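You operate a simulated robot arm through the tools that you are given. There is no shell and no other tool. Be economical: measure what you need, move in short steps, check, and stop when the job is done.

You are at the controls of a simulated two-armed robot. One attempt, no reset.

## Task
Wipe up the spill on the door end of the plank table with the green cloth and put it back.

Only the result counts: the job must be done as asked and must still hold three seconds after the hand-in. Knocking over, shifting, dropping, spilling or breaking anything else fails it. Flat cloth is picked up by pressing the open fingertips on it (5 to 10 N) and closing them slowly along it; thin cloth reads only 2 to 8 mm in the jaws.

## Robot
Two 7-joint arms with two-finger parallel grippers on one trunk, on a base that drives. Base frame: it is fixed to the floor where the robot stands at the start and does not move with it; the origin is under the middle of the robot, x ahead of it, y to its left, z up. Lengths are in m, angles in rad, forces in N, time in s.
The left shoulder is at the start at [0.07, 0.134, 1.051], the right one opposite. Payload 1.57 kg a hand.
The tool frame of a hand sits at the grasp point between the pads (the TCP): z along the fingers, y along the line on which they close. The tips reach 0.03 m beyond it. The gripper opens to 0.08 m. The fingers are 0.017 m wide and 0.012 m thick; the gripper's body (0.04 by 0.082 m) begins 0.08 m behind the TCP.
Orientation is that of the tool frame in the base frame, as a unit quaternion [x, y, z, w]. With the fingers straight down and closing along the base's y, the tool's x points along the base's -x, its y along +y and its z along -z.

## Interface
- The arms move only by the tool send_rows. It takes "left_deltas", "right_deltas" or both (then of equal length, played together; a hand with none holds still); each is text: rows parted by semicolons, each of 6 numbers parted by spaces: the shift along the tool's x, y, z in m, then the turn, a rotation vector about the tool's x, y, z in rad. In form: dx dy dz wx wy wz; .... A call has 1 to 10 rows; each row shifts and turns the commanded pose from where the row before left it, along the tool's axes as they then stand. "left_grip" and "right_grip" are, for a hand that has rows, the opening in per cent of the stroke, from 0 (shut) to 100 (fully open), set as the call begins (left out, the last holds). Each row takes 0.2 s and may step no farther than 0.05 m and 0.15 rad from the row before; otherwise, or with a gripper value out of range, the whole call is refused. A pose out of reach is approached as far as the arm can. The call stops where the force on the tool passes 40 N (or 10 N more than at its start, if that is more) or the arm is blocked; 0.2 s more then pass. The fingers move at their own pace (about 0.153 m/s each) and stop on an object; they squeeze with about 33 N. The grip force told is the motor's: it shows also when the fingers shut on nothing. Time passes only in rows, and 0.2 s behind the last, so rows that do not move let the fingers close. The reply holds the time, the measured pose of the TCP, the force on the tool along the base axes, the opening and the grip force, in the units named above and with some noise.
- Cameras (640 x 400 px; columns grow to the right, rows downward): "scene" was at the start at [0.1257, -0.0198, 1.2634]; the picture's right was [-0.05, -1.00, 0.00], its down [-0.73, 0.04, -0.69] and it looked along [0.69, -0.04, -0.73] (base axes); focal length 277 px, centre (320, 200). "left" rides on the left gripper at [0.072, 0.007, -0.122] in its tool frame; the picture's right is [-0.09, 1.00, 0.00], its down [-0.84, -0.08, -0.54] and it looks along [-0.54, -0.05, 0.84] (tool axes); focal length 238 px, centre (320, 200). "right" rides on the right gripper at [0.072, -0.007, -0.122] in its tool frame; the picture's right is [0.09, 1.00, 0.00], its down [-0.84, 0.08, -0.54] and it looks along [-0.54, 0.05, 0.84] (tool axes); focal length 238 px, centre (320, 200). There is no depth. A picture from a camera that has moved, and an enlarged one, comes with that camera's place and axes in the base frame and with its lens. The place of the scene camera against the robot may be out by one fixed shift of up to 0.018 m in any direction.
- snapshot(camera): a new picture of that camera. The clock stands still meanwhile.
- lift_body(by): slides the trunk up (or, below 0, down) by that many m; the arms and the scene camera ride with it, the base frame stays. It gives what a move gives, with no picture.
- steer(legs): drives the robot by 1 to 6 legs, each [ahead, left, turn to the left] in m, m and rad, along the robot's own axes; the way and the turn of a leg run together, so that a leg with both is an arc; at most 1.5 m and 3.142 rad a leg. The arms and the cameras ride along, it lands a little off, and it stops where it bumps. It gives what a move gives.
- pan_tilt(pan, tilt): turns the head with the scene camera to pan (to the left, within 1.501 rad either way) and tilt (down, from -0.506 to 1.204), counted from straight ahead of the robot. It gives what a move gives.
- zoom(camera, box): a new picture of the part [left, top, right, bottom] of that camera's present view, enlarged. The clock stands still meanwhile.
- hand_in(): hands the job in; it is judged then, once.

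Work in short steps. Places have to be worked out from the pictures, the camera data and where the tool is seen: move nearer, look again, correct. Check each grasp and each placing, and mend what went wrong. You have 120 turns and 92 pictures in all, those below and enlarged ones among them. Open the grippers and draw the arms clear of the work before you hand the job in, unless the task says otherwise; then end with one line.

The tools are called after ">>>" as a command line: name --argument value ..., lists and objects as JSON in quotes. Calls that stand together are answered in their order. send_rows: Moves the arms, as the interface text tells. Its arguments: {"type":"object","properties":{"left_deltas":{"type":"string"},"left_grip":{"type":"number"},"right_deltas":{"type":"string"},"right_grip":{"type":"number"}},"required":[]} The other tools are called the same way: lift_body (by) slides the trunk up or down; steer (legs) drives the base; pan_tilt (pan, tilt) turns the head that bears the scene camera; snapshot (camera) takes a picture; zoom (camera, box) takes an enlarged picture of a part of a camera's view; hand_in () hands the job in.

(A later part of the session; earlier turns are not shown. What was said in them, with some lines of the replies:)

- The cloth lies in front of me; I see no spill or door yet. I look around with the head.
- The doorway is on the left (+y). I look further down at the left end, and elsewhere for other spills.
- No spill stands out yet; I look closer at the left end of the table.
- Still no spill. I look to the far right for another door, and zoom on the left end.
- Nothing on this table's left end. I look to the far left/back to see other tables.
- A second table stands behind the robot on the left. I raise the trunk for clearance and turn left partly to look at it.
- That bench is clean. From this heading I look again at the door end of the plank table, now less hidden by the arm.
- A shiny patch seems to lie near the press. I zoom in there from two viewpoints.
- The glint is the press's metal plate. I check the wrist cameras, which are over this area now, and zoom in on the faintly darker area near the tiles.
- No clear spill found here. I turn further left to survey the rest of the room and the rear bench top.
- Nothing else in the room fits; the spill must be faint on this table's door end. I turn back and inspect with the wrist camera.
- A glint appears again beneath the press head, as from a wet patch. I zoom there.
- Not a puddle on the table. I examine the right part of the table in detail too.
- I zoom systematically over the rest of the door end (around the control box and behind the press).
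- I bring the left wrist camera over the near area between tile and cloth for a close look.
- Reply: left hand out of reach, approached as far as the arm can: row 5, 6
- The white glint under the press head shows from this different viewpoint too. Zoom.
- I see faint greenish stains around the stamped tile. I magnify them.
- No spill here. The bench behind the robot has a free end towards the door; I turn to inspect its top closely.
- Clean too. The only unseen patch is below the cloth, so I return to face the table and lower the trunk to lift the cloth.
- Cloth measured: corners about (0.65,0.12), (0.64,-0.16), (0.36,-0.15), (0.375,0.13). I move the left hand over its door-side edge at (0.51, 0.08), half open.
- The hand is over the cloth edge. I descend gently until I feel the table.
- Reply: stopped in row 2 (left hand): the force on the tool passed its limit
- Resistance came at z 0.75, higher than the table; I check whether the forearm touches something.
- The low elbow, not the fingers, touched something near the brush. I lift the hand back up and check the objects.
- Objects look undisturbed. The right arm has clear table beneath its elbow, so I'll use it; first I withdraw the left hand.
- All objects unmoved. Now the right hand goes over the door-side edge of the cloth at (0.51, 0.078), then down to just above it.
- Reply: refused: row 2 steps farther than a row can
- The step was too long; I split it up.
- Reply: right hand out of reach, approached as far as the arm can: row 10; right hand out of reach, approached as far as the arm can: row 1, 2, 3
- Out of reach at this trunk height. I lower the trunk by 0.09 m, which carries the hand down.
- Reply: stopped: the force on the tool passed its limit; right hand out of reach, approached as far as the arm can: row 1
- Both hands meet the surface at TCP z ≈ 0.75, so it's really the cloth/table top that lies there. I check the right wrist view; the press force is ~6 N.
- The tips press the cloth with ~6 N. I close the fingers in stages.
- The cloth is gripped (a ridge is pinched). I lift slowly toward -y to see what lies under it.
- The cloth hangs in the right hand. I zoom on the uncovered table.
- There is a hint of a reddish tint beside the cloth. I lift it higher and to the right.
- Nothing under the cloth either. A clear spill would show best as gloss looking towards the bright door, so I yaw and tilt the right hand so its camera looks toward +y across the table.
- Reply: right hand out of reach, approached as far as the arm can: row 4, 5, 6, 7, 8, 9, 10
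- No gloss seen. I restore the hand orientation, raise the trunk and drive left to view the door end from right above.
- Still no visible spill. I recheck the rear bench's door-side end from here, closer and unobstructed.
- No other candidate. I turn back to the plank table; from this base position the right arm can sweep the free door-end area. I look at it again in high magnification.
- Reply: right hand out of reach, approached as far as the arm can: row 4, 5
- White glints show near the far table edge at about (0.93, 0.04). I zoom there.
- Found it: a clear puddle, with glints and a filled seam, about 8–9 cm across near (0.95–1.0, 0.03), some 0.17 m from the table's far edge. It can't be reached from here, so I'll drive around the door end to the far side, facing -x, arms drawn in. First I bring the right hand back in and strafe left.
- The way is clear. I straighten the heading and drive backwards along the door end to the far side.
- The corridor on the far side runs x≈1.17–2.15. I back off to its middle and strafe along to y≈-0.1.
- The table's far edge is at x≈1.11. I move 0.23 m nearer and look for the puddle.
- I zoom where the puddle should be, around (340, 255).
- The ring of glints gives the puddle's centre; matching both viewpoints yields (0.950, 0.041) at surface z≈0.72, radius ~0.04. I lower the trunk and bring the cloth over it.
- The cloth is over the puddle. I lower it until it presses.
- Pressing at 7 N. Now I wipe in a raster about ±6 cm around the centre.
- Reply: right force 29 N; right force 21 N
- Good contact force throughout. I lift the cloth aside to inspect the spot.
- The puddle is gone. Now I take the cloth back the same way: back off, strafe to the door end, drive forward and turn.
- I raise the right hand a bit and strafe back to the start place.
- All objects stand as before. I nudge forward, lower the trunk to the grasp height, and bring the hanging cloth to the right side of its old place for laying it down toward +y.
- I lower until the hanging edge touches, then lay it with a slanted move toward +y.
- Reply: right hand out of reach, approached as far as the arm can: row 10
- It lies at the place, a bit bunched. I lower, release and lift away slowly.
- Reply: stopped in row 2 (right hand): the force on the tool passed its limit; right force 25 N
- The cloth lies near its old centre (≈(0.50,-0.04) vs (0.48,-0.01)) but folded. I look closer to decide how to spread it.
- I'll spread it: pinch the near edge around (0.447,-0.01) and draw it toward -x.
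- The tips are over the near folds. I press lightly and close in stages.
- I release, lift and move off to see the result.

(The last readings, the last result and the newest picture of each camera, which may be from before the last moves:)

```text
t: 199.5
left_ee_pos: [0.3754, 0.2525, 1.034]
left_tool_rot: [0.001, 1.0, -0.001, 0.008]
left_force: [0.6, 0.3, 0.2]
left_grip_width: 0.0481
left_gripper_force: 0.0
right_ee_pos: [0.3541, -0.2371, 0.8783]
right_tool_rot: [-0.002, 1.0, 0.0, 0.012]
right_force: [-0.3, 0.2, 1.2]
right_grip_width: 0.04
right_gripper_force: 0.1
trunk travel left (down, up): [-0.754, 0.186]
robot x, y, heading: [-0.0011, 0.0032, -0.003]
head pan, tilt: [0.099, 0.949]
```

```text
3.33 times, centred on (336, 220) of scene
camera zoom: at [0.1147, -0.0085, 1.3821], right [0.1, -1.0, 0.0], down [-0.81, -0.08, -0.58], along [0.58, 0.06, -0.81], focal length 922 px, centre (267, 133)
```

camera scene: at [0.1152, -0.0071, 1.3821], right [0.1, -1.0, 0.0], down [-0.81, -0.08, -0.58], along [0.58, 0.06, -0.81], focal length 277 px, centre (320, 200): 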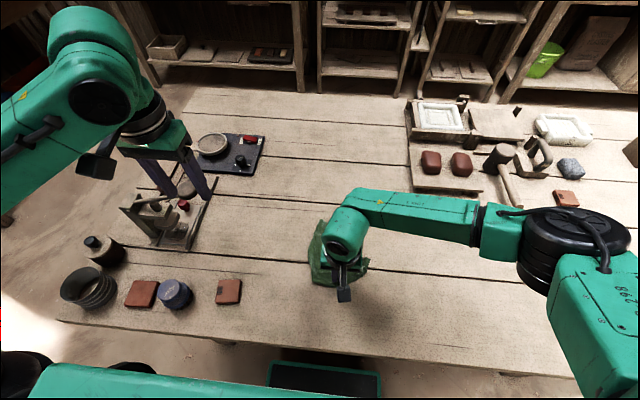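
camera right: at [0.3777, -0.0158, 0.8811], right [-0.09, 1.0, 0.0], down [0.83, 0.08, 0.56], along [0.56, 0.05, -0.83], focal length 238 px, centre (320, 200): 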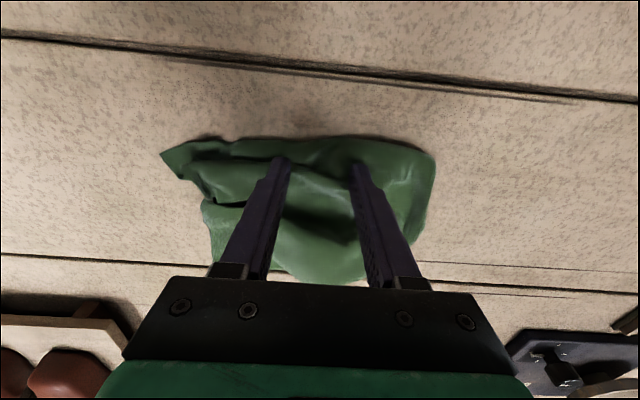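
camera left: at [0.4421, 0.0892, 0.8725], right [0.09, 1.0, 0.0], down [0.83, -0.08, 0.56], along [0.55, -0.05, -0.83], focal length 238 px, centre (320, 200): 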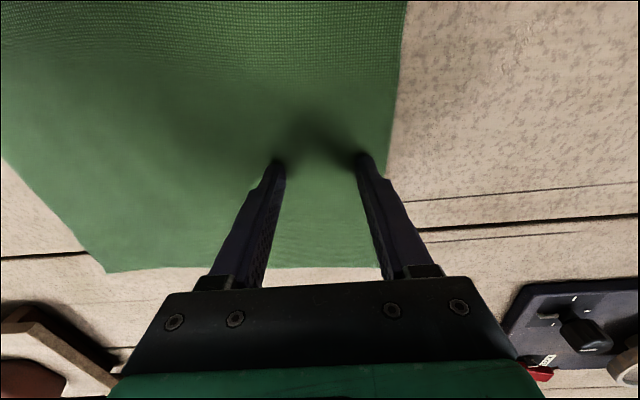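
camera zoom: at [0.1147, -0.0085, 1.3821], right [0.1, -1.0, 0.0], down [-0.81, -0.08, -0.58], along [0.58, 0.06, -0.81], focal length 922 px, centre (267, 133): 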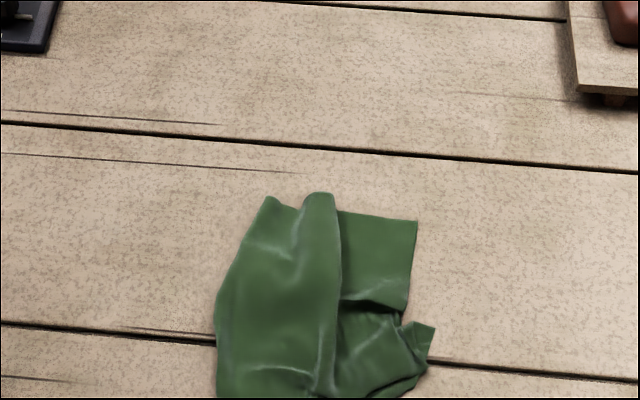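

The near side is now spread; the far edge lies at x≈0.52. I lower the trunk for more reach and then pull the far edge out to x≈0.6.

>>> send_rows --right_deltas "0 0 -0.04 0 0 0;0 0 -0.045 0 0 0"

>>> lift_body --by -0.1

>>> send_rows --right_deltas "-0.024 0.038 0 0 0 0;-0.024 0.038 0 0 0 0;-0.024 0.038 0 0 0 0;-0.024 0.038 0 0 0 0;-0.024 0.038 0 0 0 0;-0.024 0.037 0 0 0 0;0 0 0.045 0 0 0;0 0 0.045 0 0 0;0 0 0.015 0 0 0"

>>> snapshot --camera "right"

```text
t: 200.1
left_ee_pos: [0.3737, 0.2541, 1.0344]
left_tool_rot: [0.001, 1.0, 0.0, 0.006]
left_force: [0.2, -1.0, -0.6]
left_grip_width: 0.048
left_gripper_force: 0.1
right_ee_pos: [0.355, -0.2346, 0.9644]
right_tool_rot: [0.0, 1.0, -0.001, 0.011]
right_force: [0.2, 0.2, 0.0]
right_grip_width: 0.04
right_gripper_force: 0.0
trunk travel left (down, up): [-0.754, 0.186]
robot x, y, heading: [-0.0002, 0.0076, -0.0]
head pan, tilt: [0.099, 0.949]
```

```text
t: 201.5
left_ee_pos: [0.374, 0.2528, 0.9351]
left_tool_rot: [0.001, 1.0, -0.001, 0.006]
left_force: [0.7, -1.1, 0.1]
left_grip_width: 0.048
left_gripper_force: 0.2
right_ee_pos: [0.3553, -0.2334, 0.8648]
right_tool_rot: [0.0, 1.0, 0.001, 0.01]
right_force: [-0.9, 0.4, 0.5]
right_grip_width: 0.0402
right_gripper_force: 0.1
trunk travel left (down, up): [-0.654, 0.286]
robot x, y, heading: [-0.004, -0.0002, -0.001]
head pan, tilt: [0.099, 0.949]
```

```text
t: 203.5
left_ee_pos: [0.3746, 0.2537, 0.9337]
left_tool_rot: [0.0, 1.0, -0.002, 0.006]
left_force: [0.1, 0.1, 0.5]
left_grip_width: 0.048
left_gripper_force: 0.1
right_ee_pos: [0.4993, -0.005, 0.7626]
right_tool_rot: [0.0, 1.0, 0.0, 0.01]
right_force: [-0.9, -0.4, 0.0]
right_grip_width: 0.0399
right_gripper_force: 0.0
trunk travel left (down, up): [-0.654, 0.286]
robot x, y, heading: [-0.0047, -0.0011, -0.005]
head pan, tilt: [0.099, 0.949]
```

```text
6 pictures are left
camera right: at [0.4243, -0.0106, 0.8835], right [-0.09, 1.0, 0.0], down [0.83, 0.08, 0.56], along [0.56, 0.05, -0.83], focal length 238 px, centre (320, 200)
```

right: 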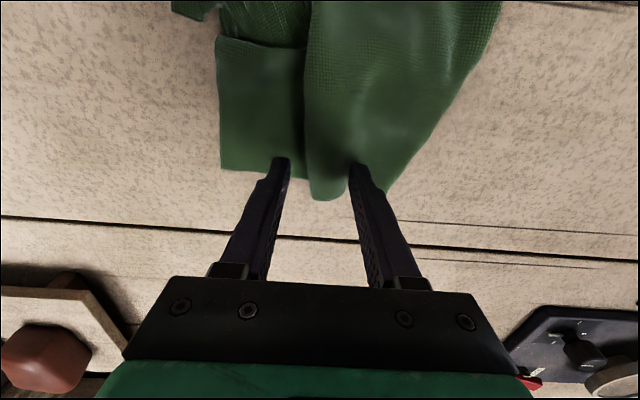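

The tips are just at the far edge; I shift back 1.8 cm, press, close and pull toward +x.

>>> send_rows --right_deltas "0.018 0 0 0 0 0;0 0 0.006 0 0 0;0 0 0.004 0 0 0;0 0 0 0 0 0"

>>> send_rows --right_deltas "0 0 0 0 0 0;0 0 0 0 0 0" --right_grip 25

>>> send_rows --right_deltas "0 0 0 0 0 0;0 0 0 0 0 0;0 0 0 0 0 0" --right_grip 0

>>> send_rows --right_deltas "0 0 -0.005 0 0 0;-0.025 0 0 0 0 0;-0.025 0 0 0 0 0;-0.025 0 0 0 0 0;-0.015 0 0 0 0 0;0 0 0 0 0 0"

>>> send_rows --right_deltas "0 0 0 0 0 0;0 0 0 0 0 0;0 0 -0.03 0 0 0;0 0 -0.045 0 0 0;0 0 -0.045 0 0 0;0 -0.045 0 0 0 0;0 -0.045 0 0 0 0;0 -0.045 0 0 0 0;0 -0.045 0 0 0 0" --right_grip 50

>>> snapshot --camera "scene"

```text
t: 204.5
left_ee_pos: [0.3746, 0.2534, 0.9334]
left_tool_rot: [0.0, 1.0, -0.001, 0.005]
left_force: [-0.6, -0.2, 0.2]
left_grip_width: 0.0479
left_gripper_force: 0.0
right_ee_pos: [0.4844, -0.0057, 0.7518]
right_tool_rot: [0.001, 1.0, 0.0, 0.011]
right_force: [-1.1, -0.2, 0.2]
right_grip_width: 0.0398
right_gripper_force: 0.0
trunk travel left (down, up): [-0.654, 0.286]
robot x, y, heading: [-0.0037, 0.0003, -0.005]
head pan, tilt: [0.099, 0.949]
```

```text
t: 205.1
left_ee_pos: [0.3749, 0.2528, 0.9347]
left_tool_rot: [0.001, 1.0, -0.001, 0.006]
left_force: [-0.2, 0.6, 0.0]
left_grip_width: 0.048
left_gripper_force: 0.1
right_ee_pos: [0.4847, -0.0059, 0.7521]
right_tool_rot: [0.0, 1.0, 0.0, 0.01]
right_force: [0.3, 0.6, -0.1]
right_grip_width: 0.0198
right_gripper_force: 0.0
trunk travel left (down, up): [-0.654, 0.286]
robot x, y, heading: [-0.001, 0.001, -0.003]
head pan, tilt: [0.099, 0.949]
```

```text
t: 205.9
left_ee_pos: [0.3746, 0.2531, 0.9339]
left_tool_rot: [0.0, 1.0, -0.001, 0.007]
left_force: [-0.1, 0.7, -0.6]
left_grip_width: 0.048
left_gripper_force: 0.1
right_ee_pos: [0.4836, -0.0065, 0.7537]
right_tool_rot: [0.001, 1.0, 0.0, 0.011]
right_force: [0.3, 1.9, 8.0]
right_grip_width: 0.0025
right_gripper_force: 23.0
trunk travel left (down, up): [-0.654, 0.286]
robot x, y, heading: [0.0003, 0.0012, -0.004]
head pan, tilt: [0.099, 0.949]
```

```text
t: 207.3
left_ee_pos: [0.3745, 0.2529, 0.9342]
left_tool_rot: [0.001, 1.0, -0.001, 0.006]
left_force: [0.2, 1.3, 0.5]
left_grip_width: 0.0479
left_gripper_force: 0.1
right_ee_pos: [0.5587, -0.0069, 0.7583]
right_tool_rot: [0.0, 1.0, 0.001, 0.01]
right_force: [-0.4, 0.4, 1.1]
right_grip_width: 0.0023
right_gripper_force: 24.2
right hand out of reach, approached as far as the arm can: row 5
trunk travel left (down, up): [-0.654, 0.286]
robot x, y, heading: [0.0004, 0.0024, -0.0]
head pan, tilt: [0.099, 0.949]
```

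```text
t: 209.3
left_ee_pos: [0.3739, 0.2524, 0.9346]
left_tool_rot: [0.001, 1.0, 0.0, 0.006]
left_force: [-1.0, 0.1, -0.4]
left_grip_width: 0.0479
left_gripper_force: 0.0
right_ee_pos: [0.5564, -0.1918, 0.88]
right_tool_rot: [-0.001, 1.0, 0.001, 0.01]
right_force: [1.1, -1.0, -1.4]
right_grip_width: 0.04
right_gripper_force: 0.1
trunk travel left (down, up): [-0.654, 0.286]
robot x, y, heading: [-0.0023, 0.0012, -0.002]
head pan, tilt: [0.099, 0.949]
```

```text
5 pictures are left
camera scene: at [0.1156, -0.0089, 1.282], right [0.1, -1.0, 0.0], down [-0.81, -0.08, -0.58], along [0.58, 0.06, -0.81], focal length 277 px, centre (320, 200)
```

scene: 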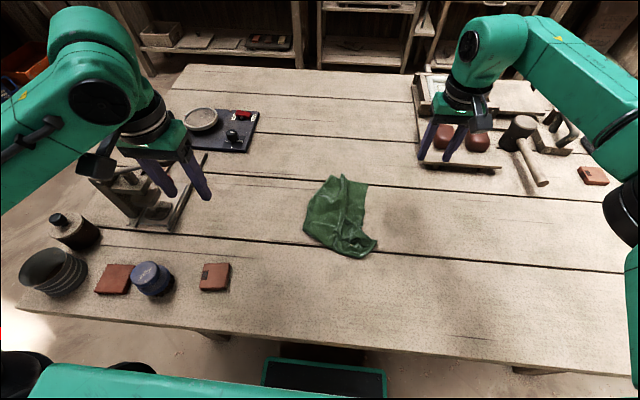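

The cloth now centres on (0.478,-0.015), matching its old centre (0.477,-0.013), and everything else is in place. I draw the hands up and back, then check once.

>>> lift_body --by 0.12

>>> send_rows --right_deltas "0.035 -0.02 -0.02 0 0 0;0.035 -0.02 -0.02 0 0 0;0.035 -0.01 -0.02 0 0 0;0 0 0 0 0 0" --right_grip 100 --left_deltas "0 0 -0.01 0 0 0;0 0 -0.01 0 0 0;0 0 0 0 0 0;0 0 0 0 0 0" --left_grip 100

>>> snapshot --camera "scene"

```text
t: 210.8
left_ee_pos: [0.3747, 0.2544, 1.0542]
left_tool_rot: [0.0, 1.0, -0.001, 0.006]
left_force: [-0.3, -0.5, 0.1]
left_grip_width: 0.048
left_gripper_force: 0.0
right_ee_pos: [0.5568, -0.1895, 1.0016]
right_tool_rot: [0.001, 1.0, -0.001, 0.01]
right_force: [0.7, 1.1, 0.3]
right_grip_width: 0.04
right_gripper_force: 0.1
trunk travel left (down, up): [-0.774, 0.166]
robot x, y, heading: [-0.0015, 0.005, -0.002]
head pan, tilt: [0.099, 0.949]
```

```text
t: 211.8
left_ee_pos: [0.3762, 0.2526, 1.074]
left_tool_rot: [0.001, 1.0, -0.001, 0.006]
left_force: [0.3, -1.0, -0.3]
left_grip_width: 0.0797
left_gripper_force: 0.0
right_ee_pos: [0.4535, -0.2399, 1.0591]
right_tool_rot: [0.0, 1.0, 0.0, 0.01]
right_force: [-0.8, 0.1, 0.0]
right_grip_width: 0.08
right_gripper_force: 0.2
trunk travel left (down, up): [-0.774, 0.166]
robot x, y, heading: [-0.0014, 0.0013, -0.003]
head pan, tilt: [0.099, 0.949]
```

```text
4 pictures are left
camera scene: at [0.1164, -0.0071, 1.4019], right [0.1, -1.0, 0.0], down [-0.81, -0.08, -0.58], along [0.58, 0.06, -0.81], focal length 277 px, centre (320, 200)
```

scene: 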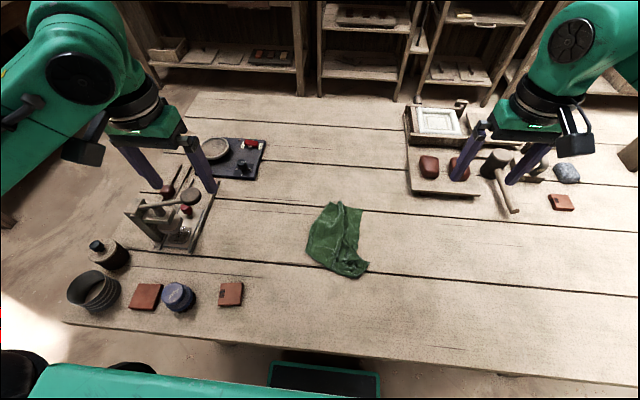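

The puddle is wiped up, the cloth is back in its place, everything else stands as it was, and both hands are open and clear. I hand in.

>>> hand_in

```text
The job is handed in.
```

I wiped up the spill on the door end of the plank table with the green cloth, and a close look afterwards showed no trace of it. The cloth is back in its place, centred within about 1 cm of where it was but lying somewhat folded rather than flat; nothing else looked moved in the last picture.
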